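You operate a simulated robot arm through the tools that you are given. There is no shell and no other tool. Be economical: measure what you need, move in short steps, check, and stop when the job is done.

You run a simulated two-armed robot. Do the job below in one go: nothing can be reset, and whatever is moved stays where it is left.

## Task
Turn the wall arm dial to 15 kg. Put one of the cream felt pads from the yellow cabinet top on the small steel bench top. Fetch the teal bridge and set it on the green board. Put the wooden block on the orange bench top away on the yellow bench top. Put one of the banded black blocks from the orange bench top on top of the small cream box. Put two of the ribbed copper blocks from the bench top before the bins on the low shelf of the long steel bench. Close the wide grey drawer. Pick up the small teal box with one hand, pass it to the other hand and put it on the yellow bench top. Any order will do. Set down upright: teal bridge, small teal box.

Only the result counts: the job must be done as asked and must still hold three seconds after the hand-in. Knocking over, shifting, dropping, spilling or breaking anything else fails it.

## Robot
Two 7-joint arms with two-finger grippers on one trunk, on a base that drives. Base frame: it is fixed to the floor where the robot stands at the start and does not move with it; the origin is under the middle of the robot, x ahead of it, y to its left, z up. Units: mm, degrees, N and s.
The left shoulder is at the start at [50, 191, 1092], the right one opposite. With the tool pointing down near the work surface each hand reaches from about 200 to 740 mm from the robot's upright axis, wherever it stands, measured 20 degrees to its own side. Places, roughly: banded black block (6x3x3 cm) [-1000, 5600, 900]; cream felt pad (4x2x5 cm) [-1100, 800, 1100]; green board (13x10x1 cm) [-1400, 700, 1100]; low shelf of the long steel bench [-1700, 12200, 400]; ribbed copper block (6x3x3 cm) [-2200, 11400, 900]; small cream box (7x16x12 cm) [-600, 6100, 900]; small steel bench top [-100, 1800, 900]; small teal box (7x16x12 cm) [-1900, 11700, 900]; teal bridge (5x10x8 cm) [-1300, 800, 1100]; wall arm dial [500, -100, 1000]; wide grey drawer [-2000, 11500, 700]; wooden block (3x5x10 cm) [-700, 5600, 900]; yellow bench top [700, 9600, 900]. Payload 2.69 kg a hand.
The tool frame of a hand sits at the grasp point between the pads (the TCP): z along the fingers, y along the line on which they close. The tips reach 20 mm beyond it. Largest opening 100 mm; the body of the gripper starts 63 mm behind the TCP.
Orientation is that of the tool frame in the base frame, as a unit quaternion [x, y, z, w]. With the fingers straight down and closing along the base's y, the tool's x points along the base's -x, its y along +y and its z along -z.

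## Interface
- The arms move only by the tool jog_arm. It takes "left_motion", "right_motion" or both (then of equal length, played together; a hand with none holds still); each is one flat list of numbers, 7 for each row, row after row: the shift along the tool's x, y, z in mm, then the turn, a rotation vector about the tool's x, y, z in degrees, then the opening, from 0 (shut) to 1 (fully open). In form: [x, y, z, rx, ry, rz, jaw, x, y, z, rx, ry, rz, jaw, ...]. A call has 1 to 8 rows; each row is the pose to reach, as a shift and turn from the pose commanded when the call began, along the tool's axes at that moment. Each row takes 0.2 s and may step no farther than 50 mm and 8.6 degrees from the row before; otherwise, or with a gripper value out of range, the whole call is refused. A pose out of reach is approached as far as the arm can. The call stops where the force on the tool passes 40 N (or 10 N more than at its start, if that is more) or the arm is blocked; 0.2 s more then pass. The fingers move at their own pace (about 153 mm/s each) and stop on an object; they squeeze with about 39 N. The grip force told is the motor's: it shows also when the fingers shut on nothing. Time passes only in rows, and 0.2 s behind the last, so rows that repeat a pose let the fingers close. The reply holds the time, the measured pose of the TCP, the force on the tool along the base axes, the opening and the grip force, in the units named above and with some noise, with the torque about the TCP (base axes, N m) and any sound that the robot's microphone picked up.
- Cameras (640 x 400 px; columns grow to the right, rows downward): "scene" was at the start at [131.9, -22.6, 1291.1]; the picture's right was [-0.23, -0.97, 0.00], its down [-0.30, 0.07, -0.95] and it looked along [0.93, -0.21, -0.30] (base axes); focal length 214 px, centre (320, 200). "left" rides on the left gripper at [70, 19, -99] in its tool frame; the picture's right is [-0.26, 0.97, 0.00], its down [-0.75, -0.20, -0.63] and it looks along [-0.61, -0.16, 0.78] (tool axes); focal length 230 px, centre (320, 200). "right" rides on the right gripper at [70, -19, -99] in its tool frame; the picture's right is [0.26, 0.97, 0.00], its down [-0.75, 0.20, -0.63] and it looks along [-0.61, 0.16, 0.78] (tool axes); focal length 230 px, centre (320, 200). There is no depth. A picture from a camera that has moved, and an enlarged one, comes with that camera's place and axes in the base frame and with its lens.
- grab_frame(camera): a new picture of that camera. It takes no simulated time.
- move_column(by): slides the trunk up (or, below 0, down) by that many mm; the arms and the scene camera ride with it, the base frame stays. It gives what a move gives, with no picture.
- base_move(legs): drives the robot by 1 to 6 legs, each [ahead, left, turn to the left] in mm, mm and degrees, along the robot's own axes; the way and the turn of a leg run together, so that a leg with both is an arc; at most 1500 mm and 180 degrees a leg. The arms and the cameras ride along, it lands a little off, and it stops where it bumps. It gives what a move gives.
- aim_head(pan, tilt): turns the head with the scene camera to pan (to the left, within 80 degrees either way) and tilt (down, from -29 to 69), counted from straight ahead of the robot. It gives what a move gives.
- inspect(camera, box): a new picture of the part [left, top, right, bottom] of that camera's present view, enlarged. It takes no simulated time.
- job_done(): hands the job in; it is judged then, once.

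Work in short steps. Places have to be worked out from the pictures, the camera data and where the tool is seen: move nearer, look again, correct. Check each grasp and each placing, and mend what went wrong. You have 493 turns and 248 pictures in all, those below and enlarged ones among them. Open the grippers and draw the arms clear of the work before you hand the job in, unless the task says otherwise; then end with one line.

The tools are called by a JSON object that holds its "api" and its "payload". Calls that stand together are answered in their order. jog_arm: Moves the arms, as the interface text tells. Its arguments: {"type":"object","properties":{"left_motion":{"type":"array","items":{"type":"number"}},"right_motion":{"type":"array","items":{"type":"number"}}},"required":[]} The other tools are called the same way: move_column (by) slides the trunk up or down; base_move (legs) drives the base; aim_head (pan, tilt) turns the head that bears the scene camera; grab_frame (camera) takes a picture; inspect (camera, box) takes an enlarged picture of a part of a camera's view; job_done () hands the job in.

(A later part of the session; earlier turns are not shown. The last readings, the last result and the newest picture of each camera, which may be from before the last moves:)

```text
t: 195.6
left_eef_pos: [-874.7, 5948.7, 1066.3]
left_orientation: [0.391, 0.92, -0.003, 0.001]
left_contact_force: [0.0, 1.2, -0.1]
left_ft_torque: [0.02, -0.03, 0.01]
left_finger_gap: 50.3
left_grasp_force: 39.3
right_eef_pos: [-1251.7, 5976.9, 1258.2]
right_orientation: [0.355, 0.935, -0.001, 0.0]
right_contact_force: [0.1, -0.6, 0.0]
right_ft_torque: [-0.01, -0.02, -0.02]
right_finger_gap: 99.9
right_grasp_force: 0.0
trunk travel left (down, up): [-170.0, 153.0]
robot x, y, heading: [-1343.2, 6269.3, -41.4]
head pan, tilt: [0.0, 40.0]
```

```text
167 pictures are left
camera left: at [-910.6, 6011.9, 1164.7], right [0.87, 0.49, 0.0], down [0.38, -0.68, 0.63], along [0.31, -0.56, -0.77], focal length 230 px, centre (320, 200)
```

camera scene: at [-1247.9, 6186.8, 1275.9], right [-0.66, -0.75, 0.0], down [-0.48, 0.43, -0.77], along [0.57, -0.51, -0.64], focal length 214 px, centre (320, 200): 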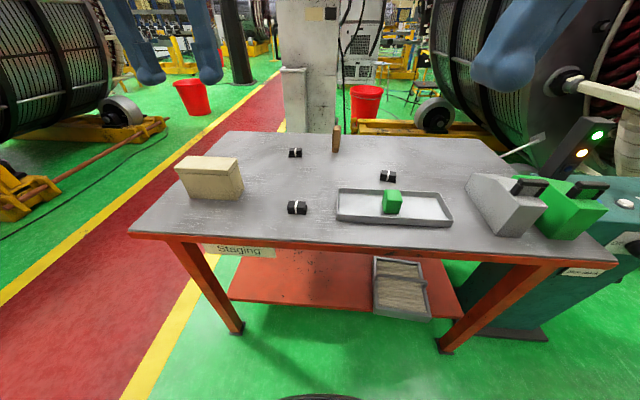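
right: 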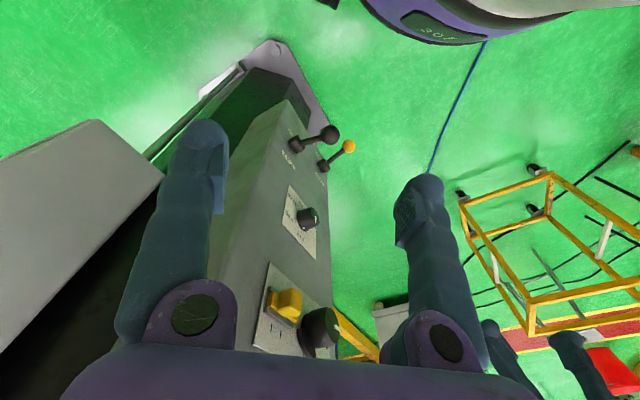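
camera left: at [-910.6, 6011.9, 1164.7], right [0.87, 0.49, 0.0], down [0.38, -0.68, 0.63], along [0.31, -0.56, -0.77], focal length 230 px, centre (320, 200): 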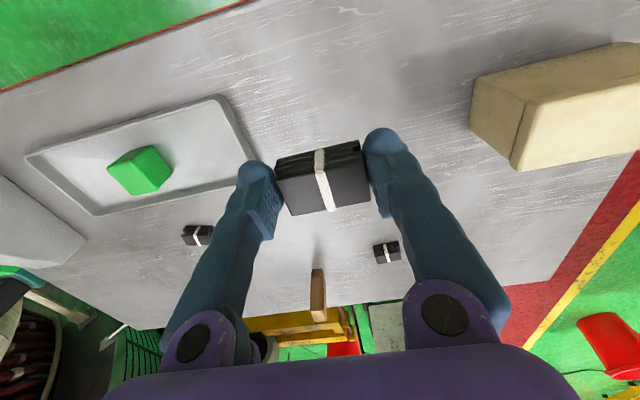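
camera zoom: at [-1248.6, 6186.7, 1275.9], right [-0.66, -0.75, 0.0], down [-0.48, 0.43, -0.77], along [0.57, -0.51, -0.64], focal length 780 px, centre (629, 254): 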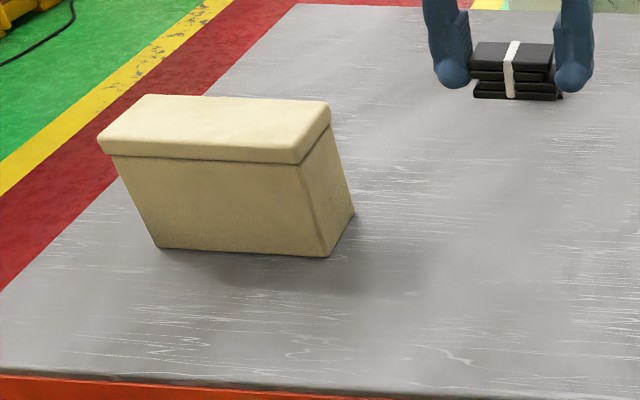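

I'll move the block over the cream box, at z≈1120, for a closer look.

{"api": "jog_arm", "payload": {"left_motion": [0, 0, -40, 0, 0, 0, 0.1, -10, 42, -54, 0, 0, 0, 0.1, -20, 85, -54, 0, 0, 0, 0.1, -30, 128, -54, 0, 0, 0, 0.1, -40, 170, -54, 0, 0, 0, 0.1, -50, 213, -54, 0, 0, 0, 0.1, -60, 255, -54, 0, 0, 0, 0.1]}}

{"api": "grab_frame", "payload": {"camera": "left"}}

{"api": "inspect", "payload": {"camera": "scene", "box": [150, 80, 320, 210]}}

```text
t: 197.2
left_eef_pos: [-648.4, 6081.3, 1120.2]
left_orientation: [0.391, 0.92, -0.003, 0.0]
left_contact_force: [-0.1, 0.1, 0.7]
left_ft_torque: [-0.01, 0.04, 0.0]
left_finger_gap: 50.7
left_grasp_force: 38.2
right_eef_pos: [-1252.7, 5976.6, 1260.0]
right_orientation: [0.355, 0.935, 0.0, -0.001]
right_contact_force: [-0.2, 0.2, 0.4]
right_ft_torque: [0.01, 0.01, 0.02]
right_finger_gap: 100.0
right_grasp_force: 0.0
trunk travel left (down, up): [-170.0, 153.0]
robot x, y, heading: [-1347.5, 6269.8, -41.7]
head pan, tilt: [0.0, 40.0]
```

```text
166 pictures are left
camera left: at [-684.9, 6144.1, 1218.5], right [0.87, 0.49, 0.0], down [0.38, -0.68, 0.63], along [0.31, -0.56, -0.77], focal length 230 px, centre (320, 200)
```

left: 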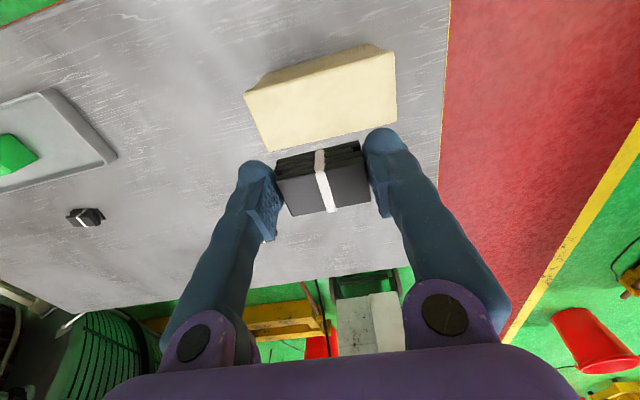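

```text
3.08 times, centred on (235, 145) of scene
camera zoom: at [-1247.7, 6186.8, 1275.9], right [-0.66, -0.75, 0.0], down [-0.48, 0.43, -0.77], along [0.57, -0.51, -0.64], focal length 660 px, centre (582, 369)
```

zoom: 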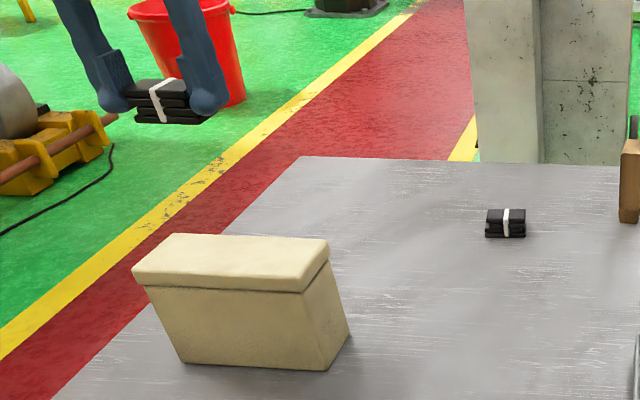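

The box top centre is about [-643,6083,970]. I'll correct 5 mm and lower to just above it.

{"api": "jog_arm", "payload": {"left_motion": [-2, 5, 35, 0, 0, 0, 0.1, -2, 5, 70, 0, 0, 0, 0.1, -2, 5, 100, 0, 0, 0, 0.1]}}

{"api": "inspect", "payload": {"camera": "scene", "box": [150, 100, 280, 200]}}

{"api": "jog_arm", "payload": {"left_motion": [0, 0, 3, 0, 0, 0, 0.1, 0, 0, 6, 0, 0, 0, 0.1, 0, 0, 9, 0, 0, 0, 0.1]}}

```text
t: 198.0
left_eef_pos: [-643.7, 6082.3, 1019.5]
left_orientation: [0.39, 0.921, -0.004, 0.002]
left_contact_force: [0.3, 0.2, -0.8]
left_ft_torque: [0.06, 0.05, 0.02]
left_finger_gap: 50.4
left_grasp_force: 39.5
right_eef_pos: [-1251.3, 5976.7, 1259.3]
right_orientation: [0.355, 0.935, 0.0, 0.0]
right_contact_force: [1.2, -0.2, 0.1]
right_ft_torque: [0.04, -0.01, 0.0]
right_finger_gap: 99.8
right_grasp_force: 0.0
trunk travel left (down, up): [-170.0, 153.0]
robot x, y, heading: [-1339.0, 6269.4, -41.7]
head pan, tilt: [0.0, 40.0]
```

```text
4.00 times, centred on (215, 150) of scene
camera zoom: at [-1247.4, 6186.7, 1275.9], right [-0.66, -0.75, 0.0], down [-0.48, 0.43, -0.77], along [0.57, -0.51, -0.64], focal length 858 px, centre (740, 400)
```

zoom: 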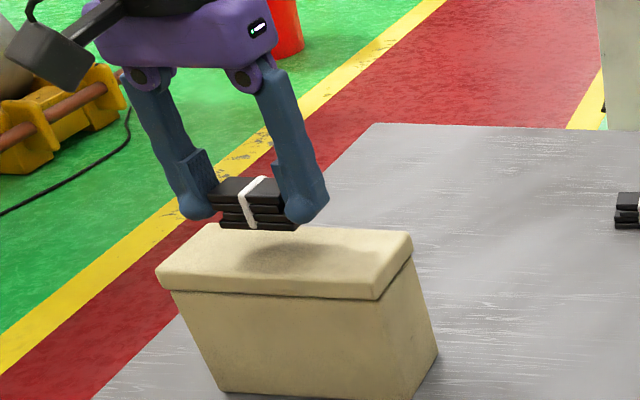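

```text
t: 198.8
left_eef_pos: [-644.4, 6082.5, 1012.2]
left_orientation: [0.39, 0.921, -0.003, 0.0]
left_contact_force: [0.2, 0.0, -1.0]
left_ft_torque: [0.02, -0.01, 0.0]
left_finger_gap: 50.2
left_grasp_force: 39.6
right_eef_pos: [-1252.2, 5977.6, 1258.7]
right_orientation: [0.355, 0.935, 0.0, 0.0]
right_contact_force: [-0.3, -0.5, 0.1]
right_ft_torque: [0.03, 0.02, 0.02]
right_finger_gap: 100.0
right_grasp_force: 0.0
trunk travel left (down, up): [-170.0, 153.0]
robot x, y, heading: [-1342.7, 6269.1, -41.5]
head pan, tilt: [0.0, 40.0]
```

I'll continue down in small steps until contact.

{"api": "jog_arm", "payload": {"left_motion": [0, 0, 3, 0, 0, 0, 0.1, 0, 0, 6, 0, 0, 0, 0.1, 0, 0, 9, 0, 0, 0, 0.1]}}

{"api": "inspect", "payload": {"camera": "scene", "box": [170, 130, 270, 200]}}

```text
t: 199.6
left_eef_pos: [-644.7, 6083.9, 1001.2]
left_orientation: [0.39, 0.921, -0.003, 0.002]
left_contact_force: [0.7, 0.2, -0.4]
left_ft_torque: [-0.01, 0.01, 0.01]
left_finger_gap: 50.3
left_grasp_force: 38.6
right_eef_pos: [-1252.1, 5977.3, 1259.1]
right_orientation: [0.355, 0.935, -0.001, 0.0]
right_contact_force: [-0.5, -0.8, -0.8]
right_ft_torque: [0.01, -0.02, -0.01]
right_finger_gap: 99.8
right_grasp_force: 0.0
trunk travel left (down, up): [-170.0, 153.0]
robot x, y, heading: [-1340.4, 6270.2, -41.8]
head pan, tilt: [0.0, 40.0]
```

```text
5.71 times, centred on (220, 165) of scene
camera zoom: at [-1248.0, 6186.6, 1275.9], right [-0.66, -0.75, 0.0], down [-0.48, 0.43, -0.77], along [0.57, -0.51, -0.64], focal length 1226 px, centre (891, 400)
```

zoom: 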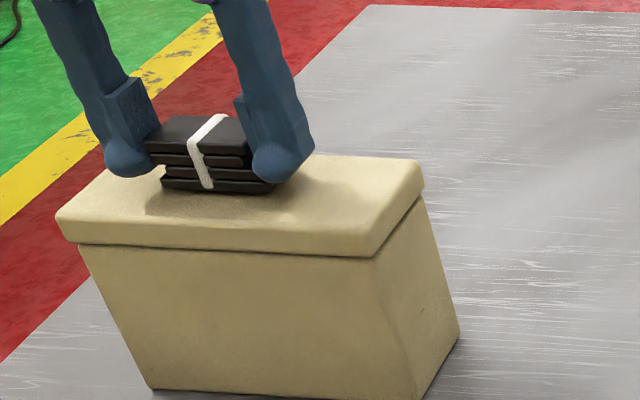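

It's nearly touching. I'll use smaller steps.

{"api": "jog_arm", "payload": {"left_motion": [0, 0, 2, 0, 0, 0, 0.1, 0, 0, 4, 0, 0, 0, 0.1, 0, 0, 6, 0, 0, 0, 0.1]}}

{"api": "jog_arm", "payload": {"left_motion": [0, 0, 1.5, 0, 0, 0, 0.1, 0, 0, 3, 0, 0, 0, 0.1]}}

```text
t: 200.4
left_eef_pos: [-643.8, 6084.0, 998.8]
left_orientation: [0.39, 0.921, -0.004, 0.003]
left_contact_force: [2.5, 0.6, 11.0]
left_ft_torque: [0.09, -0.15, -0.01]
left_finger_gap: 50.5
left_grasp_force: 39.4
right_eef_pos: [-1252.8, 5977.6, 1260.0]
right_orientation: [0.355, 0.935, 0.001, 0.001]
right_contact_force: [0.4, -0.2, -0.6]
right_ft_torque: [-0.03, 0.02, 0.01]
right_finger_gap: 100.1
right_grasp_force: 0.1
trunk travel left (down, up): [-170.0, 153.0]
robot x, y, heading: [-1341.9, 6270.5, -41.7]
head pan, tilt: [0.0, 40.0]
```

```text
t: 201.0
left_eef_pos: [-646.9, 6083.4, 996.3]
left_orientation: [0.39, 0.921, -0.004, 0.005]
left_contact_force: [8.8, -0.8, 29.3]
left_ft_torque: [0.03, -0.24, -0.04]
left_finger_gap: 50.2
left_grasp_force: 39.1
right_eef_pos: [-1253.1, 5977.9, 1259.7]
right_orientation: [0.355, 0.935, 0.001, 0.002]
right_contact_force: [-0.3, 0.2, 0.6]
right_ft_torque: [0.02, 0.01, 0.0]
right_finger_gap: 99.9
right_grasp_force: 0.0
trunk travel left (down, up): [-170.0, 153.0]
robot x, y, heading: [-1339.4, 6269.0, -41.9]
head pan, tilt: [0.0, 40.0]
```

Contact is firm. I'll ease 3 mm, release gently and rise.

{"api": "jog_arm", "payload": {"left_motion": [0, 0, -3, 0, 0, 0, 0.1, 0, 0, -3, 0, 0, 0, 0.55, 0, 0, -3, 0, 0, 0, 0.75, 0, 0, -3, 0, 0, 0, 0.75, 0, 0, -40, 0, 0, 0, 0.75, 0, 0, -80, 0, 0, 0, 0.75, 0, 0, -120, 0, 0, 0, 0.75]}}

{"api": "inspect", "payload": {"camera": "scene", "box": [150, 110, 370, 240]}}

```text
t: 202.6
left_eef_pos: [-645.7, 6082.2, 1112.8]
left_orientation: [0.39, 0.921, -0.003, 0.001]
left_contact_force: [0.2, -0.9, -0.3]
left_ft_torque: [-0.02, -0.03, -0.03]
left_finger_gap: 75.1
left_grasp_force: 0.2
right_eef_pos: [-1252.2, 5977.7, 1258.7]
right_orientation: [0.356, 0.934, 0.0, 0.001]
right_contact_force: [0.0, 0.1, -0.5]
right_ft_torque: [-0.02, -0.02, 0.0]
right_finger_gap: 99.8
right_grasp_force: 0.0
trunk travel left (down, up): [-170.0, 153.0]
robot x, y, heading: [-1345.9, 6272.2, -41.7]
head pan, tilt: [0.0, 40.0]
```

```text
2.91 times, centred on (260, 175) of scene
camera zoom: at [-1249.0, 6186.4, 1276.0], right [-0.66, -0.75, 0.0], down [-0.48, 0.43, -0.77], along [0.57, -0.51, -0.64], focal length 624 px, centre (494, 273)
```

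zoom: 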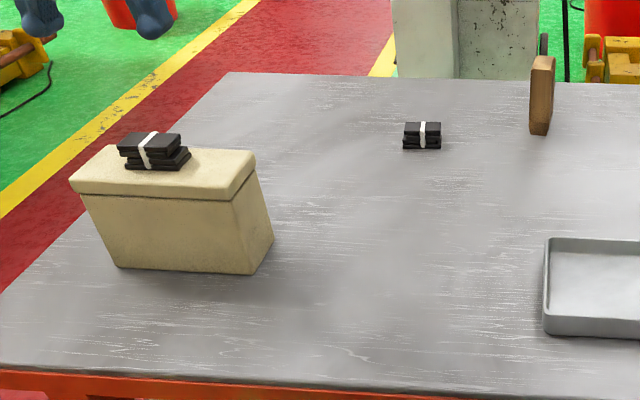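

The banded block sits on the cream box. Next is the wooden block at the far edge, around [-690,5605]. I'll retract the hand, move the base right and a little closer, and turn right so the left shoulder leads.

{"api": "jog_arm", "payload": {"left_motion": [20, -15, -40, 0, 0, 0, 0.75, 50, -30, -80, 0, 0, 0, 0.75, 80, -45, -115, 0, 0, 0, 0.75, 115, -60, -120, 0, 0, 0, 0.75, 150, -75, -120, 0, 0, 0, 0.75, 190, -90, -120, 0, 0, 0, 0.75]}}

{"api": "base_move", "payload": {"legs": [[35, -166, 0], [0, 0, -40]]}}

{"api": "aim_head", "payload": {"pan": 40, "tilt": 35}}

{"api": "grab_frame", "payload": {"camera": "scene"}}

```text
refused: row 2 steps farther than a row can; nothing moved
```

```text
t: 206.6
left_eef_pos: [-1014.7, 5528.6, 1111.7]
left_orientation: [0.682, 0.731, -0.005, 0.0]
left_contact_force: [0.5, -0.9, 0.7]
left_ft_torque: [0.02, -0.02, -0.01]
left_finger_gap: 75.0
left_grasp_force: 0.1
right_eef_pos: [-1549.6, 5836.8, 1258.9]
right_orientation: [0.654, 0.757, 0.0, 0.0]
right_contact_force: [0.3, 0.2, 0.3]
right_ft_torque: [0.01, -0.01, 0.04]
right_finger_gap: 99.8
right_grasp_force: 0.1
trunk travel left (down, up): [-170.0, 153.0]
robot x, y, heading: [-1431.1, 6124.7, -81.5]
head pan, tilt: [0.0, 40.0]
```

```text
t: 207.7
left_eef_pos: [-1015.3, 5529.2, 1112.1]
left_orientation: [0.682, 0.731, -0.003, 0.0]
left_contact_force: [0.3, 0.4, -0.2]
left_ft_torque: [-0.02, 0.03, -0.02]
left_finger_gap: 75.1
left_grasp_force: 0.0
right_eef_pos: [-1549.4, 5837.8, 1259.9]
right_orientation: [0.653, 0.758, 0.0, -0.001]
right_contact_force: [-0.1, 0.9, 0.0]
right_ft_torque: [-0.01, 0.01, 0.02]
right_finger_gap: 99.8
right_grasp_force: 0.2
trunk travel left (down, up): [-170.0, 153.0]
robot x, y, heading: [-1427.5, 6122.7, -81.7]
head pan, tilt: [40.0, 35.0]
```

```text
161 pictures are left
camera scene: at [-1356.1, 6021.9, 1283.5], right [-0.67, -0.75, 0.0], down [-0.43, 0.38, -0.82], along [0.61, -0.55, -0.57], focal length 214 px, centre (320, 200)
```

scene: 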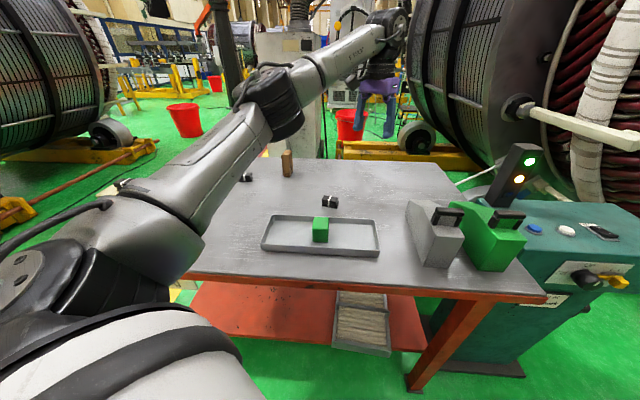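

The hand is clear. I'll yaw it towards the wooden block and bring it behind it, still pointing down.

{"api": "jog_arm", "payload": {"left_motion": [21, 34, 0, 0, 0, -6.2, 0.75, 43, 67, 0, 0, 0, -12.4, 0.75, 64, 101, 0, 0, 0, -18.7, 0.75, 86, 135, 5, 0, 0, -25, 0.75, 107, 169, 10, 0, 0, -31.2, 0.75, 129, 202, 15, 0, 0, -37.4, 0.75, 150, 236, 20, 0, 0, -43.6, 0.75]}}

{"api": "jog_arm", "payload": {"left_motion": [-5, 0, 0, 0, -7.5, 0, 0.75, -10, 0, 5, 0, -15, 0, 0.75, -15, 0, 10, 0, -22.5, 0, 0.75, -20, 0, 20, 0, -30, 0, 0.75, -25, 0, 30, 0, -37.5, 0, 0.75, -30, 0, 40, 0, -45, 0, 0.75]}}

{"api": "grab_frame", "payload": {"camera": "left"}}

{"api": "grab_frame", "payload": {"camera": "scene"}}

```text
t: 209.3
left_eef_pos: [-789.7, 5692.7, 1088.7]
left_orientation: [0.361, 0.933, -0.003, -0.002]
left_contact_force: [0.3, 0.0, -0.7]
left_ft_torque: [-0.02, 0.03, 0.04]
left_finger_gap: 74.8
left_grasp_force: 0.1
right_eef_pos: [-1547.6, 5837.6, 1259.2]
right_orientation: [0.653, 0.757, 0.0, -0.001]
right_contact_force: [-0.1, -0.5, -0.1]
right_ft_torque: [-0.01, 0.0, -0.01]
right_finger_gap: 99.9
right_grasp_force: 0.1
trunk travel left (down, up): [-170.0, 153.0]
robot x, y, heading: [-1428.1, 6119.3, -81.7]
head pan, tilt: [40.0, 35.0]
```

```text
t: 210.7
left_eef_pos: [-767.6, 5672.4, 1050.7]
left_orientation: [0.333, 0.861, -0.142, 0.356]
left_contact_force: [1.1, 1.3, 0.1]
left_ft_torque: [-0.03, 0.02, 0.03]
left_finger_gap: 75.1
left_grasp_force: 0.1
right_eef_pos: [-1548.2, 5839.7, 1258.3]
right_orientation: [0.653, 0.757, 0.0, -0.001]
right_contact_force: [0.0, 0.1, 0.2]
right_ft_torque: [-0.02, 0.0, 0.01]
right_finger_gap: 100.0
right_grasp_force: 0.0
trunk travel left (down, up): [-170.0, 153.0]
robot x, y, heading: [-1429.7, 6122.2, -81.7]
head pan, tilt: [40.0, 35.0]
```

```text
160 pictures are left
camera left: at [-843.9, 5767.0, 1070.2], right [0.79, 0.59, 0.18], down [-0.07, -0.2, 0.98], along [0.61, -0.78, -0.12], focal length 230 px, centre (320, 200)
```

left: 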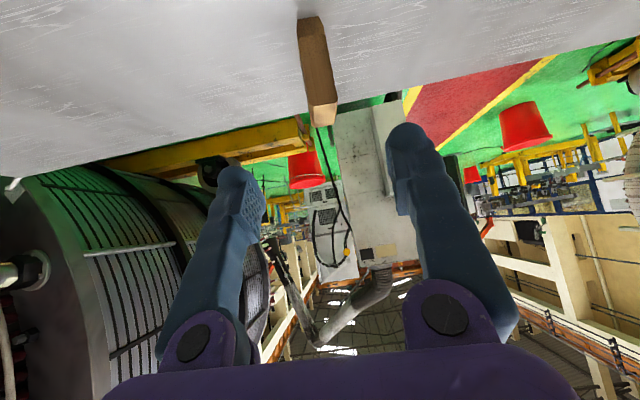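

```text
159 pictures are left
camera scene: at [-1355.9, 6022.1, 1283.5], right [-0.67, -0.75, 0.0], down [-0.43, 0.38, -0.82], along [0.61, -0.55, -0.57], focal length 214 px, centre (320, 200)
```

scene: 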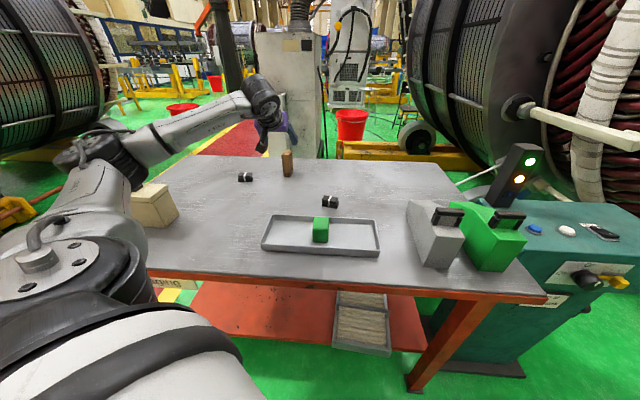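

{"api": "inspect", "payload": {"camera": "left", "box": [260, 0, 380, 140]}}

{"api": "inspect", "payload": {"camera": "scene", "box": [100, 90, 340, 240]}}

```text
2.86 times, centred on (320, 70) of left
camera zoom: at [-843.9, 5767.0, 1070.2], right [0.79, 0.59, 0.18], down [-0.07, -0.2, 0.98], along [0.61, -0.78, -0.12], focal length 657 px, centre (320, 571)
```

zoom: 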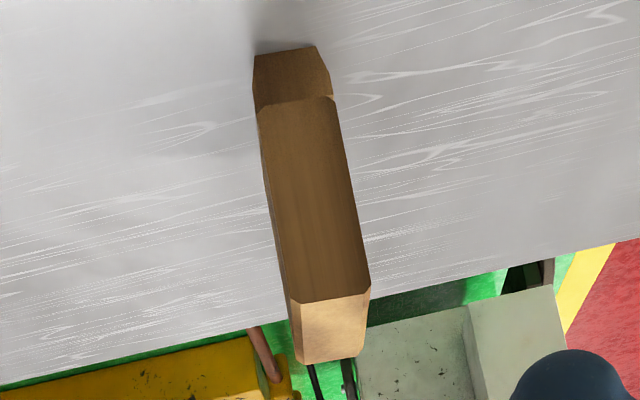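

```text
2.67 times, centred on (220, 165) of scene
camera zoom: at [-1355.9, 6022.1, 1283.5], right [-0.67, -0.75, 0.0], down [-0.43, 0.38, -0.82], along [0.61, -0.55, -0.57], focal length 572 px, centre (587, 293)
```

zoom: 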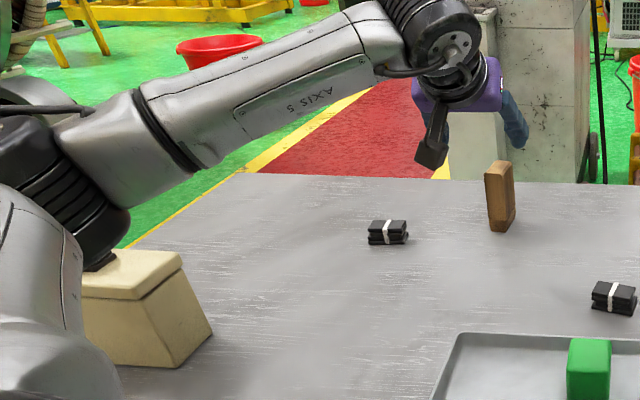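

The block is 30 mm wide towards the hand, aligned in yaw and centred to about 3 mm. I'll advance along the tilted fingers to straddle it, then close.

{"api": "jog_arm", "payload": {"left_motion": [2.5, 3, 42, 0, 0, 0, 0.75, 5, 3.5, 84, 0, 0, 0, 0.75, 7.5, 3.5, 126, 0, 0, 0, 0.75]}}

{"api": "grab_frame", "payload": {"camera": "left"}}

{"api": "inspect", "payload": {"camera": "scene", "box": [100, 90, 340, 240]}}

```text
t: 211.5
left_eef_pos: [-702.8, 5618.9, 954.0]
left_orientation: [0.333, 0.862, -0.141, 0.356]
left_contact_force: [0.6, -0.1, 0.4]
left_ft_torque: [-0.05, -0.04, 0.0]
left_finger_gap: 75.0
left_grasp_force: 0.0
right_eef_pos: [-1548.0, 5838.5, 1259.2]
right_orientation: [0.654, 0.757, 0.0, 0.0]
right_contact_force: [0.1, 0.4, -0.2]
right_ft_torque: [0.02, 0.02, 0.0]
right_finger_gap: 99.9
right_grasp_force: 0.1
trunk travel left (down, up): [-170.0, 153.0]
robot x, y, heading: [-1425.9, 6120.2, -81.5]
head pan, tilt: [40.0, 35.0]
```

```text
156 pictures are left
camera left: at [-779.4, 5712.8, 974.8], right [0.79, 0.59, 0.18], down [-0.07, -0.2, 0.98], along [0.61, -0.78, -0.12], focal length 230 px, centre (320, 200)
```

left: 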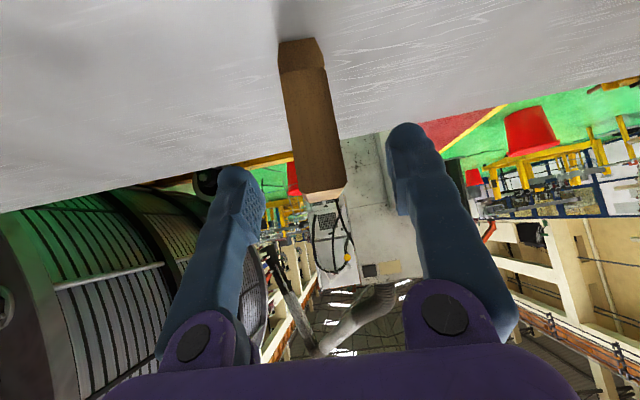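

```text
2.67 times, centred on (220, 165) of scene
camera zoom: at [-1355.5, 6021.3, 1283.4], right [-0.67, -0.75, 0.0], down [-0.43, 0.38, -0.82], along [0.61, -0.54, -0.57], focal length 572 px, centre (587, 293)
```

zoom: 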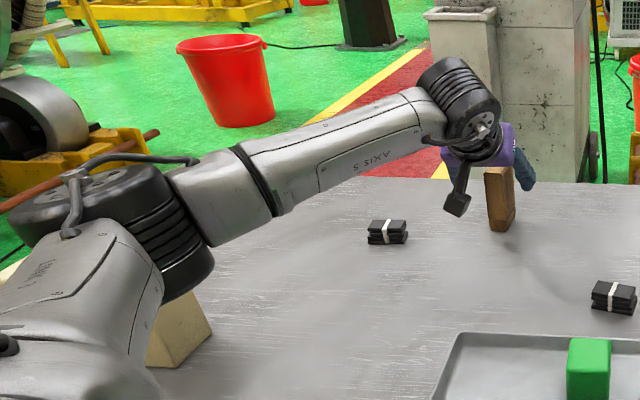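

The fingers straddle the block top. I'll advance the last 40 mm and close.

{"api": "jog_arm", "payload": {"left_motion": [1, 0, 20, 0, 0, 0, 0.75, 2.5, 0, 40, 0, 0, 0, 0.75, 2.5, 0, 40, 0, 0, 0, 0.4, 2.5, 0, 40, 0, 0, 0, 0, 2.5, 0, 40, 0, 0, 0, 0]}}

{"api": "grab_frame", "payload": {"camera": "left"}}

```text
t: 212.7
left_eef_pos: [-685.8, 5601.9, 925.0]
left_orientation: [0.332, 0.862, -0.14, 0.356]
left_contact_force: [-0.2, -0.7, 0.4]
left_ft_torque: [-0.05, -0.03, 0.0]
left_finger_gap: 26.4
left_grasp_force: 38.8
right_eef_pos: [-1548.4, 5839.1, 1259.8]
right_orientation: [0.653, 0.758, -0.001, 0.0]
right_contact_force: [-0.9, -0.3, 1.0]
right_ft_torque: [0.03, 0.01, 0.02]
right_finger_gap: 100.1
right_grasp_force: 0.1
trunk travel left (down, up): [-170.0, 153.0]
robot x, y, heading: [-1430.1, 6122.0, -81.5]
head pan, tilt: [40.0, 35.0]
```

```text
154 pictures are left
camera left: at [-761.2, 5694.9, 945.5], right [0.79, 0.59, 0.18], down [-0.07, -0.2, 0.98], along [0.61, -0.78, -0.12], focal length 230 px, centre (320, 200)
```

left: 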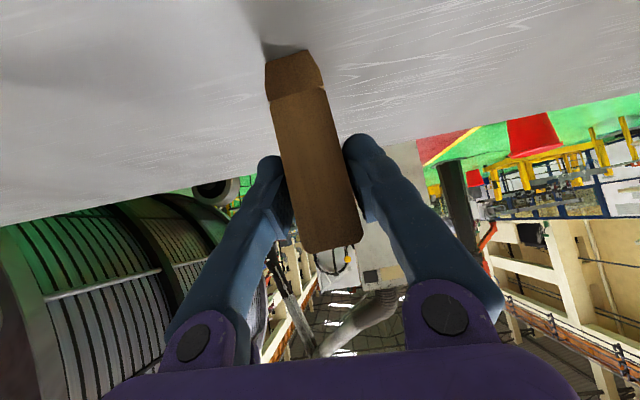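

The wooden block is gripped. I'll lift it 200 mm straight up, then draw it back.

{"api": "jog_arm", "payload": {"left_motion": [-28, 0, -28, 0, 0, 0, 0, -56, 0, -56, 0, 0, 0, 0, -85, 0, -85, 0, 0, 0, 0, -113, 0, -113, 0, 0, 0, 0, -141, 0, -141, 0, 0, 0, 0]}}

{"api": "jog_arm", "payload": {"left_motion": [32, 0, -32, 0, 0, 0, 0, 64, 0, -64, 0, 0, 0, 0, 96, 0, -96, 0, 0, 0, 0, 128, 0, -128, 0, 0, 0, 0, 160, 0, -160, 0, 0, 0, 0]}}

{"api": "grab_frame", "payload": {"camera": "scene"}}

```text
t: 213.9
left_eef_pos: [-685.1, 5603.7, 1126.3]
left_orientation: [0.333, 0.862, -0.141, 0.356]
left_contact_force: [-1.0, 0.0, -1.4]
left_ft_torque: [-0.01, 0.0, 0.0]
left_finger_gap: 26.6
left_grasp_force: 39.5
right_eef_pos: [-1548.5, 5839.8, 1258.6]
right_orientation: [0.653, 0.757, 0.0, 0.0]
right_contact_force: [0.0, -0.6, -0.2]
right_ft_torque: [-0.01, -0.02, 0.02]
right_finger_gap: 100.0
right_grasp_force: 0.1
trunk travel left (down, up): [-170.0, 153.0]
robot x, y, heading: [-1427.6, 6123.2, -81.7]
head pan, tilt: [40.0, 35.0]
```

```text
t: 215.1
left_eef_pos: [-851.7, 5757.7, 1125.0]
left_orientation: [0.332, 0.862, -0.141, 0.356]
left_contact_force: [-0.7, 0.7, -0.6]
left_ft_torque: [0.01, -0.02, -0.03]
left_finger_gap: 26.8
left_grasp_force: 39.0
right_eef_pos: [-1549.5, 5839.0, 1260.0]
right_orientation: [0.653, 0.757, 0.0, 0.001]
right_contact_force: [0.0, -0.4, -0.6]
right_ft_torque: [0.02, 0.0, 0.01]
right_finger_gap: 100.0
right_grasp_force: 0.1
trunk travel left (down, up): [-170.0, 153.0]
robot x, y, heading: [-1426.2, 6123.1, -81.9]
head pan, tilt: [40.0, 35.0]
```

```text
153 pictures are left
camera scene: at [-1356.4, 6022.5, 1283.6], right [-0.67, -0.75, 0.0], down [-0.43, 0.38, -0.82], along [0.61, -0.55, -0.57], focal length 214 px, centre (320, 200)
```

scene: 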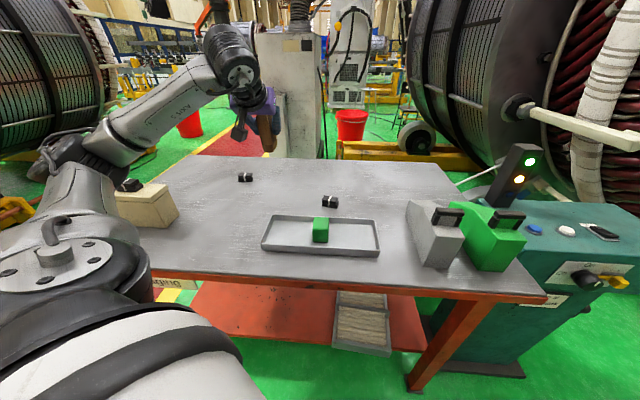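

The black block still sits on the cream box. I'll raise the trunk for clearance, back away from the bench and turn towards the yellow bench.

{"api": "move_column", "payload": {"by": 140}}

{"api": "base_move", "payload": {"legs": [[-250, -210, 0], [0, 0, 130]]}}

{"api": "aim_head", "payload": {"pan": 0, "tilt": 15}}

{"api": "grab_frame", "payload": {"camera": "scene"}}

```text
t: 216.8
left_eef_pos: [-851.8, 5756.2, 1263.7]
left_orientation: [0.333, 0.862, -0.141, 0.355]
left_contact_force: [-0.7, -0.1, -1.1]
left_ft_torque: [0.0, 0.02, 0.0]
left_finger_gap: 27.0
left_grasp_force: 38.7
right_eef_pos: [-1549.8, 5838.7, 1399.4]
right_orientation: [0.654, 0.757, 0.0, -0.001]
right_contact_force: [0.4, 1.0, 0.0]
right_ft_torque: [0.01, -0.02, -0.01]
right_finger_gap: 100.0
right_grasp_force: 0.0
trunk travel left (down, up): [-310.0, 13.0]
robot x, y, heading: [-1429.7, 6125.5, -81.8]
head pan, tilt: [40.0, 35.0]
```

```text
t: 224.5
left_eef_pos: [-1730.2, 7018.6, 1263.8]
left_orientation: [-0.626, 0.68, 0.257, 0.284]
left_contact_force: [0.3, 0.0, -1.3]
left_ft_torque: [-0.02, -0.03, 0.0]
left_finger_gap: 26.8
left_grasp_force: 39.2
right_eef_pos: [-1371.2, 6417.7, 1400.0]
right_orientation: [-0.39, 0.921, 0.001, 0.0]
right_contact_force: [0.4, 0.2, 0.4]
right_ft_torque: [0.01, -0.01, 0.03]
right_finger_gap: 99.6
right_grasp_force: 0.0
trunk travel left (down, up): [-310.0, 13.0]
robot x, y, heading: [-1669.0, 6339.6, 45.8]
head pan, tilt: [40.0, 35.0]
```

```text
t: 225.6
left_eef_pos: [-1730.7, 7019.3, 1263.4]
left_orientation: [-0.626, 0.679, 0.257, 0.285]
left_contact_force: [-0.3, 0.3, -0.2]
left_ft_torque: [-0.03, 0.0, 0.01]
left_finger_gap: 26.6
left_grasp_force: 38.8
right_eef_pos: [-1371.2, 6416.5, 1399.0]
right_orientation: [-0.39, 0.921, 0.0, 0.0]
right_contact_force: [-1.0, -0.1, -0.1]
right_ft_torque: [-0.01, -0.03, 0.02]
right_finger_gap: 99.9
right_grasp_force: 0.1
trunk travel left (down, up): [-310.0, 13.0]
robot x, y, heading: [-1667.9, 6340.8, 46.0]
head pan, tilt: [0.0, 15.0]
```

```text
152 pictures are left
camera scene: at [-1574.7, 6433.7, 1455.4], right [0.72, -0.7, 0.0], down [-0.18, -0.19, -0.97], along [0.67, 0.69, -0.26], focal length 214 px, centre (320, 200)
```

scene: 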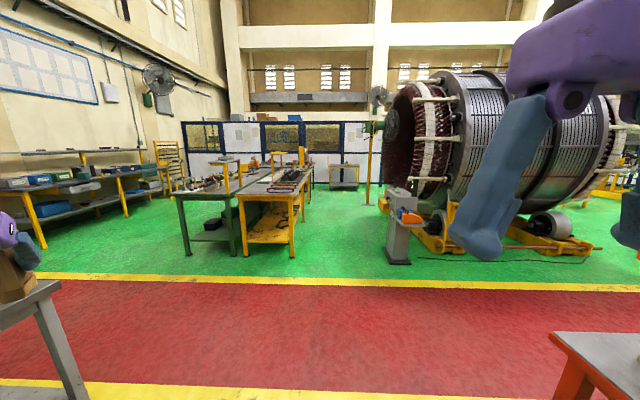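

The yellow bench is across the red walkway, slightly left. I'll drive towards its near end.

{"api": "base_move", "payload": {"legs": [[850, 320, 0], [850, 380, 0]]}}

{"api": "aim_head", "payload": {"pan": 0, "tilt": 30}}

{"api": "grab_frame", "payload": {"camera": "scene"}}

```text
t: 228.6
left_eef_pos: [-1464.1, 7454.3, 1262.5]
left_orientation: [-0.628, 0.679, 0.258, 0.28]
left_contact_force: [1.5, 1.1, -1.5]
left_ft_torque: [-0.03, 0.06, 0.07]
left_finger_gap: 26.5
left_grasp_force: 39.1
right_eef_pos: [-1100.0, 6853.4, 1398.2]
right_orientation: [-0.392, 0.92, 0.0, -0.002]
right_contact_force: [0.7, 0.6, -0.8]
right_ft_torque: [-0.13, 0.14, 0.01]
right_finger_gap: 99.9
right_grasp_force: 0.1
trunk travel left (down, up): [-310.0, 13.0]
robot x, y, heading: [-1402.9, 6772.3, 46.0]
head pan, tilt: [0.0, 15.0]
stopped in leg 1: the robot was blocked; the commanded pose is now the measured one
```

```text
t: 229.4
left_eef_pos: [-1470.3, 7449.6, 1264.9]
left_orientation: [-0.627, 0.677, 0.259, 0.285]
left_contact_force: [0.5, 1.0, -1.4]
left_ft_torque: [0.02, -0.02, 0.0]
left_finger_gap: 26.8
left_grasp_force: 39.4
right_eef_pos: [-1107.3, 6846.8, 1400.6]
right_orientation: [-0.393, 0.919, 0.002, 0.002]
right_contact_force: [-0.5, -0.7, -0.6]
right_ft_torque: [0.02, 0.02, 0.02]
right_finger_gap: 100.1
right_grasp_force: 0.1
trunk travel left (down, up): [-310.0, 13.0]
robot x, y, heading: [-1402.3, 6768.3, 46.2]
head pan, tilt: [0.0, 30.0]
```

```text
151 pictures are left
camera scene: at [-1313.5, 6861.5, 1431.5], right [0.72, -0.69, 0.0], down [-0.35, -0.36, -0.87], along [0.6, 0.62, -0.5], focal length 214 px, centre (320, 200)
```

scene: 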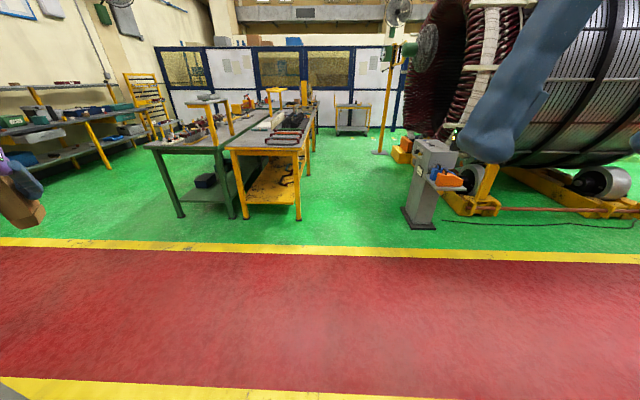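

The base brushed a low yellow cart on my left. I'll move right away from it first, then go ahead.

{"api": "base_move", "payload": {"legs": [[0, -150, 0], [1200, 0, 0]]}}

{"api": "grab_frame", "payload": {"camera": "scene"}}

{"api": "aim_head", "payload": {"pan": 80, "tilt": 40}}

{"api": "grab_frame", "payload": {"camera": "scene"}}

```text
t: 237.0
left_eef_pos: [-527.3, 8208.0, 1264.7]
left_orientation: [-0.627, 0.678, 0.258, 0.285]
left_contact_force: [0.3, -0.5, -1.2]
left_ft_torque: [-0.03, 0.01, -0.02]
left_finger_gap: 26.5
left_grasp_force: 39.3
right_eef_pos: [-164.4, 7606.0, 1400.5]
right_orientation: [-0.393, 0.92, 0.001, 0.002]
right_contact_force: [0.6, 0.4, -0.2]
right_ft_torque: [-0.02, 0.02, -0.01]
right_finger_gap: 99.9
right_grasp_force: 0.1
trunk travel left (down, up): [-310.0, 13.0]
robot x, y, heading: [-459.8, 7529.2, 46.4]
head pan, tilt: [0.0, 30.0]
```

```text
150 pictures are left
camera scene: at [-370.2, 7620.6, 1431.3], right [0.72, -0.69, 0.0], down [-0.35, -0.36, -0.87], along [0.6, 0.62, -0.5], focal length 214 px, centre (320, 200)
```

scene: 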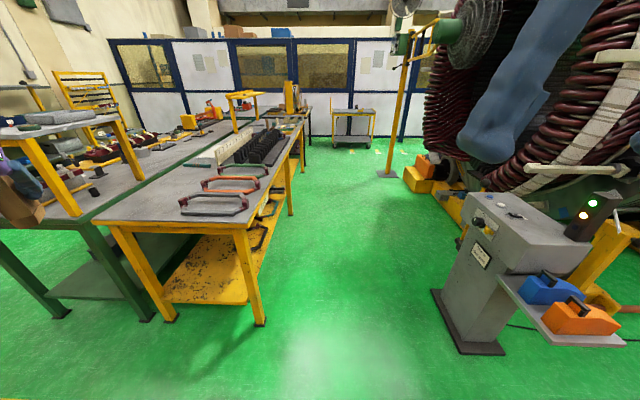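

```text
t: 238.5
left_eef_pos: [-526.6, 8207.9, 1264.5]
left_orientation: [-0.627, 0.678, 0.257, 0.284]
left_contact_force: [0.1, 0.0, -1.3]
left_ft_torque: [-0.01, 0.02, -0.03]
left_finger_gap: 26.7
left_grasp_force: 39.0
right_eef_pos: [-164.5, 7605.1, 1400.1]
right_orientation: [-0.393, 0.92, 0.002, 0.002]
right_contact_force: [-0.3, 0.4, -0.5]
right_ft_torque: [0.02, -0.01, -0.02]
right_finger_gap: 99.9
right_grasp_force: 0.1
trunk travel left (down, up): [-310.0, 13.0]
robot x, y, heading: [-461.7, 7526.5, 46.0]
head pan, tilt: [80.0, 40.0]
```

```text
149 pictures are left
camera scene: at [-483.0, 7624.3, 1415.9], right [0.81, 0.59, 0.0], down [0.38, -0.52, -0.77], along [-0.45, 0.62, -0.64], focal length 214 px, centre (320, 200)
```

scene: 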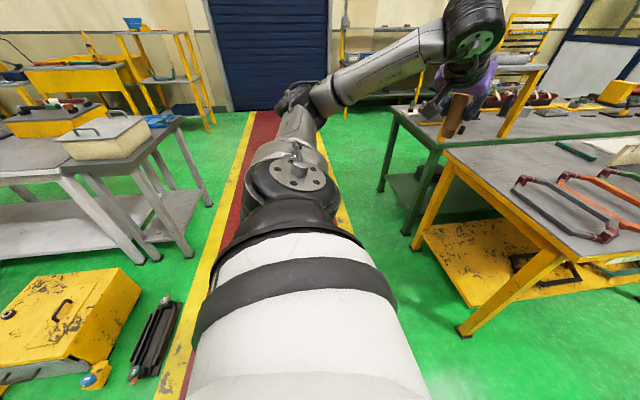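

The near end of the yellow bench has free surface left of the handles. I'll move in front of that end.

{"api": "base_move", "payload": {"legs": [[0, 263, 0], [465, 0, 0]]}}

{"api": "aim_head", "payload": {"pan": 25, "tilt": 40}}

{"api": "grab_frame", "payload": {"camera": "scene"}}

{"api": "grab_frame", "payload": {"camera": "left"}}

```text
t: 243.9
left_eef_pos: [-391.5, 8726.9, 1263.6]
left_orientation: [-0.627, 0.679, 0.257, 0.284]
left_contact_force: [-0.1, 0.5, -1.8]
left_ft_torque: [-0.04, 0.02, 0.03]
left_finger_gap: 26.6
left_grasp_force: 39.2
right_eef_pos: [-29.7, 8126.0, 1400.3]
right_orientation: [-0.392, 0.92, 0.002, 0.001]
right_contact_force: [0.0, 0.6, -0.4]
right_ft_torque: [-0.04, 0.03, 0.02]
right_finger_gap: 99.9
right_grasp_force: 0.1
trunk travel left (down, up): [-310.0, 13.0]
robot x, y, heading: [-323.7, 8049.3, 46.0]
head pan, tilt: [80.0, 40.0]
```

```text
t: 245.1
left_eef_pos: [-390.3, 8728.0, 1264.5]
left_orientation: [-0.627, 0.678, 0.258, 0.284]
left_contact_force: [-0.5, -0.2, -0.5]
left_ft_torque: [0.01, 0.01, 0.0]
left_finger_gap: 26.7
left_grasp_force: 38.9
right_eef_pos: [-30.7, 8125.3, 1399.7]
right_orientation: [-0.392, 0.92, 0.002, 0.002]
right_contact_force: [-0.9, 0.2, -0.5]
right_ft_torque: [-0.01, -0.03, -0.02]
right_finger_gap: 99.8
right_grasp_force: 0.1
trunk travel left (down, up): [-310.0, 13.0]
robot x, y, heading: [-327.4, 8049.2, 45.9]
head pan, tilt: [25.0, 40.0]
```

```text
148 pictures are left
camera scene: at [-270.7, 8155.5, 1415.9], right [0.95, -0.33, 0.0], down [-0.21, -0.61, -0.77], along [0.25, 0.72, -0.64], focal length 214 px, centre (320, 200)
```

scene: 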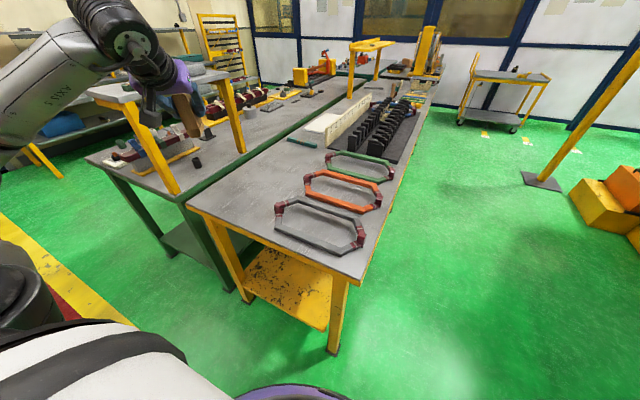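

```text
147 pictures are left
camera left: at [-419.9, 8609.5, 1285.0], right [-0.95, 0.26, 0.18], down [0.2, 0.07, 0.98], along [0.24, 0.96, -0.12], focal length 230 px, centre (320, 200)
```

left: 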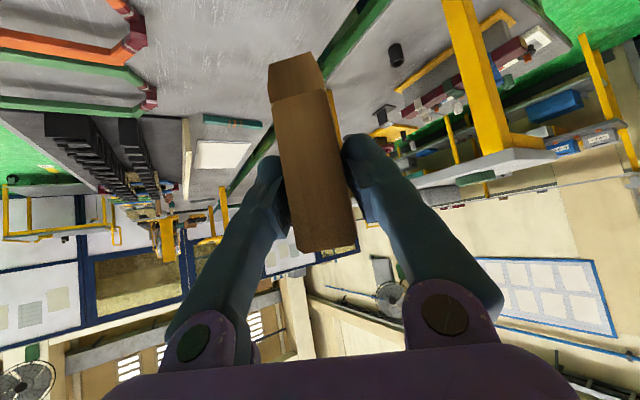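

I'll lower the trunk, then bring the block over the free patch near the left corner, around [-323,8922], staying about 25 mm above the surface.

{"api": "move_column", "payload": {"by": -140}}

{"api": "jog_arm", "payload": {"left_motion": [-24, -8, 30, 0, 0, 0, 0, -44, -17, 65, 0, 0, 0, 0, -60, -25, 105, 0, 0, 0, 0, -70, -33, 150, 0, 0, 0, 0, -55, -42, 195, 0, 0, 0, 0, -40, -50, 235, 0, 0, 0, 0]}}

{"api": "grab_frame", "payload": {"camera": "scene"}}

{"api": "grab_frame", "payload": {"camera": "left"}}

```text
t: 246.8
left_eef_pos: [-391.4, 8727.4, 1125.8]
left_orientation: [-0.626, 0.679, 0.257, 0.284]
left_contact_force: [-0.4, -0.3, -1.2]
left_ft_torque: [-0.01, 0.01, 0.02]
left_finger_gap: 26.6
left_grasp_force: 39.1
right_eef_pos: [-30.3, 8125.7, 1259.9]
right_orientation: [-0.392, 0.92, 0.002, 0.003]
right_contact_force: [-0.4, 0.5, -0.1]
right_ft_torque: [0.01, 0.01, -0.02]
right_finger_gap: 100.2
right_grasp_force: 0.2
trunk travel left (down, up): [-170.0, 153.0]
robot x, y, heading: [-323.5, 8045.4, 46.0]
head pan, tilt: [25.0, 40.0]
```

```text
t: 248.2
left_eef_pos: [-320.4, 8917.4, 988.9]
left_orientation: [-0.627, 0.678, 0.258, 0.284]
left_contact_force: [0.3, -0.8, -0.4]
left_ft_torque: [-0.01, -0.02, -0.01]
left_finger_gap: 26.5
left_grasp_force: 38.7
right_eef_pos: [-28.8, 8126.1, 1260.1]
right_orientation: [-0.392, 0.92, 0.002, 0.001]
right_contact_force: [0.3, 0.4, -0.3]
right_ft_torque: [-0.03, 0.01, -0.02]
right_finger_gap: 99.9
right_grasp_force: 0.0
trunk travel left (down, up): [-170.0, 153.0]
robot x, y, heading: [-328.8, 8048.5, 46.0]
head pan, tilt: [25.0, 40.0]
```

```text
146 pictures are left
camera scene: at [-270.2, 8156.1, 1275.9], right [0.94, -0.33, 0.0], down [-0.21, -0.61, -0.77], along [0.25, 0.72, -0.64], focal length 214 px, centre (320, 200)
```

scene: 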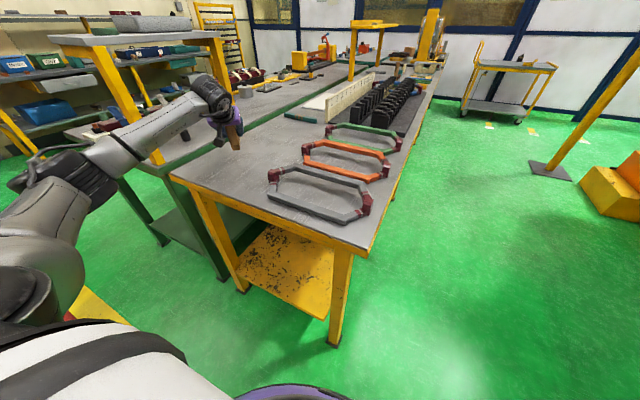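

```text
145 pictures are left
camera left: at [-350.9, 8800.2, 1008.7], right [-0.95, 0.26, 0.18], down [0.2, 0.07, 0.98], along [0.24, 0.96, -0.12], focal length 230 px, centre (320, 200)
```

left: 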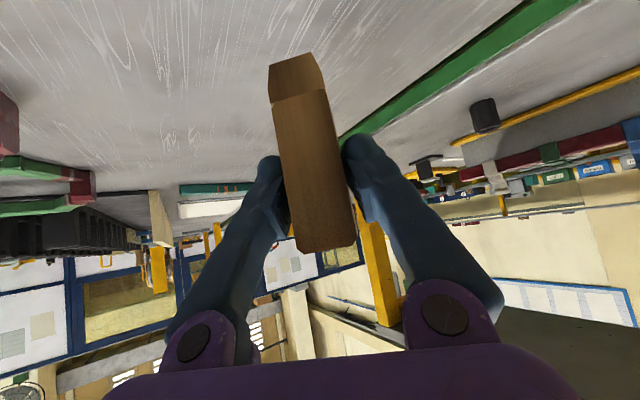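

The block is over the free grey surface. I'll descend vertically, watching the force.

{"api": "jog_arm", "payload": {"left_motion": [14, 0, 14, 0, 0, 0, 0, 28, 0, 28, 0, 0, 0, 0]}}

{"api": "inspect", "payload": {"camera": "scene", "box": [160, 80, 340, 200]}}

```text
t: 248.8
left_eef_pos: [-322.0, 8919.0, 950.3]
left_orientation: [-0.627, 0.678, 0.258, 0.284]
left_contact_force: [-0.5, -0.3, -1.6]
left_ft_torque: [-0.01, -0.05, -0.01]
left_finger_gap: 26.6
left_grasp_force: 38.5
right_eef_pos: [-29.4, 8124.2, 1260.7]
right_orientation: [-0.391, 0.92, 0.002, 0.002]
right_contact_force: [0.0, -0.1, 0.1]
right_ft_torque: [-0.04, 0.0, -0.01]
right_finger_gap: 100.0
right_grasp_force: 0.1
trunk travel left (down, up): [-170.0, 153.0]
robot x, y, heading: [-325.8, 8048.0, 45.9]
head pan, tilt: [25.0, 40.0]
```

```text
3.33 times, centred on (250, 140) of scene
camera zoom: at [-270.6, 8155.5, 1275.9], right [0.94, -0.33, 0.0], down [-0.21, -0.61, -0.77], along [0.25, 0.72, -0.64], focal length 715 px, centre (553, 400)
```

zoom: 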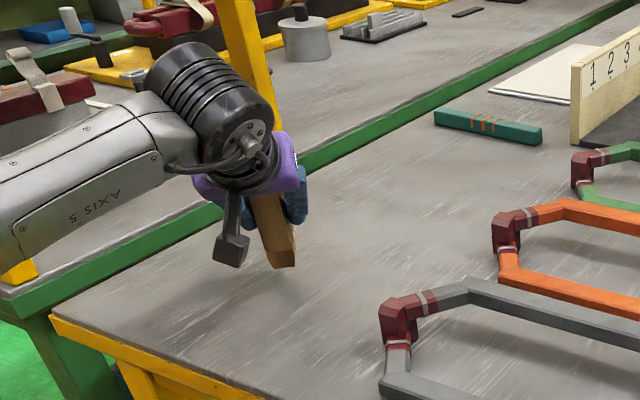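

{"api": "jog_arm", "payload": {"left_motion": [7, 0, 7, 0, 0, 0, 0, 13, 0, 13, 0, 0, 0, 0, 17, 0, 17, 0, 0, 0, 0, 20, 0, 20, 0, 0, 0, 0, 23, 0, 23, 0, 0, 0, 0]}}

{"api": "inspect", "payload": {"camera": "scene", "box": [160, 80, 340, 200]}}

```text
t: 250.0
left_eef_pos: [-322.5, 8917.8, 923.9]
left_orientation: [-0.625, 0.676, 0.26, 0.291]
left_contact_force: [2.5, 3.0, 25.2]
left_ft_torque: [-0.18, 0.2, -0.04]
left_finger_gap: 26.7
left_grasp_force: 39.2
right_eef_pos: [-29.0, 8122.3, 1261.0]
right_orientation: [-0.392, 0.92, 0.003, 0.002]
right_contact_force: [-1.0, -0.4, 0.6]
right_ft_torque: [0.03, 0.0, 0.0]
right_finger_gap: 99.9
right_grasp_force: 0.0
trunk travel left (down, up): [-170.0, 153.0]
robot x, y, heading: [-327.3, 8046.4, 45.9]
head pan, tilt: [25.0, 40.0]
```

```text
3.33 times, centred on (250, 140) of scene
camera zoom: at [-270.3, 8152.2, 1276.8], right [0.94, -0.33, 0.0], down [-0.21, -0.6, -0.77], along [0.25, 0.73, -0.64], focal length 715 px, centre (553, 400)
```

zoom: 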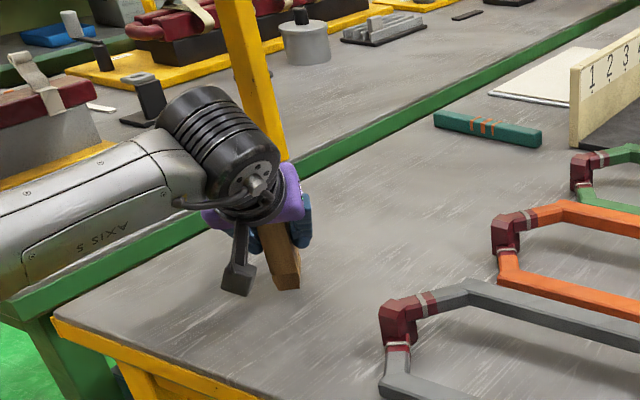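

Contact is made, so the bench top is at about 857. I'll ease 2 mm, open and withdraw along the finger direction.

{"api": "jog_arm", "payload": {"left_motion": [-1.5, 0, -1.5, 0, 0, 0, 0, -1.5, 0, -1.5, 0, 0, 0, 0.35, -1.5, 0, -1.5, 0, 0, 0, 0.7, -1.5, 0, -1.5, 0, 0, 0, 0.7, -5, 0, -30, 0, 0, 0, 0.7, -10, 0, -70, 0, 0, 0, 0.7, -20, 0, -110, 0, 0, 0, 0.7, -30, 0, -150, 0, 0, 0, 0.7]}}

{"api": "inspect", "payload": {"camera": "scene", "box": [160, 80, 340, 200]}}

```text
t: 251.8
left_eef_pos: [-329.6, 8831.8, 1043.9]
left_orientation: [-0.627, 0.678, 0.259, 0.284]
left_contact_force: [1.1, 0.7, 0.0]
left_ft_torque: [0.0, -0.02, 0.01]
left_finger_gap: 70.0
left_grasp_force: 0.1
right_eef_pos: [-30.7, 8124.2, 1259.7]
right_orientation: [-0.392, 0.92, 0.002, 0.001]
right_contact_force: [-0.6, 0.6, -0.4]
right_ft_torque: [0.01, 0.01, 0.03]
right_finger_gap: 100.0
right_grasp_force: 0.1
trunk travel left (down, up): [-170.0, 153.0]
robot x, y, heading: [-325.5, 8048.7, 45.7]
head pan, tilt: [25.0, 40.0]
```

```text
3.33 times, centred on (250, 140) of scene
camera zoom: at [-270.4, 8154.9, 1276.0], right [0.94, -0.33, 0.0], down [-0.21, -0.61, -0.77], along [0.25, 0.72, -0.64], focal length 715 px, centre (553, 400)
```

zoom: 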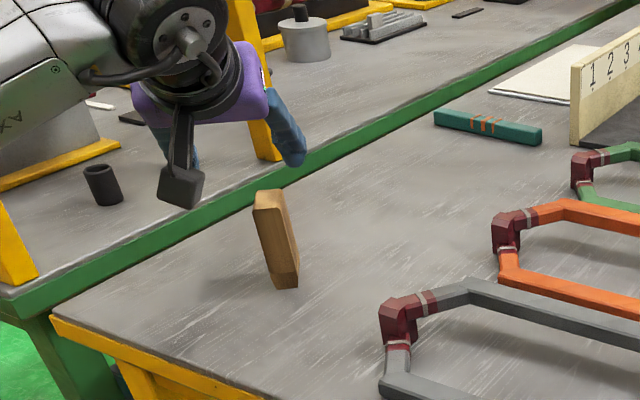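

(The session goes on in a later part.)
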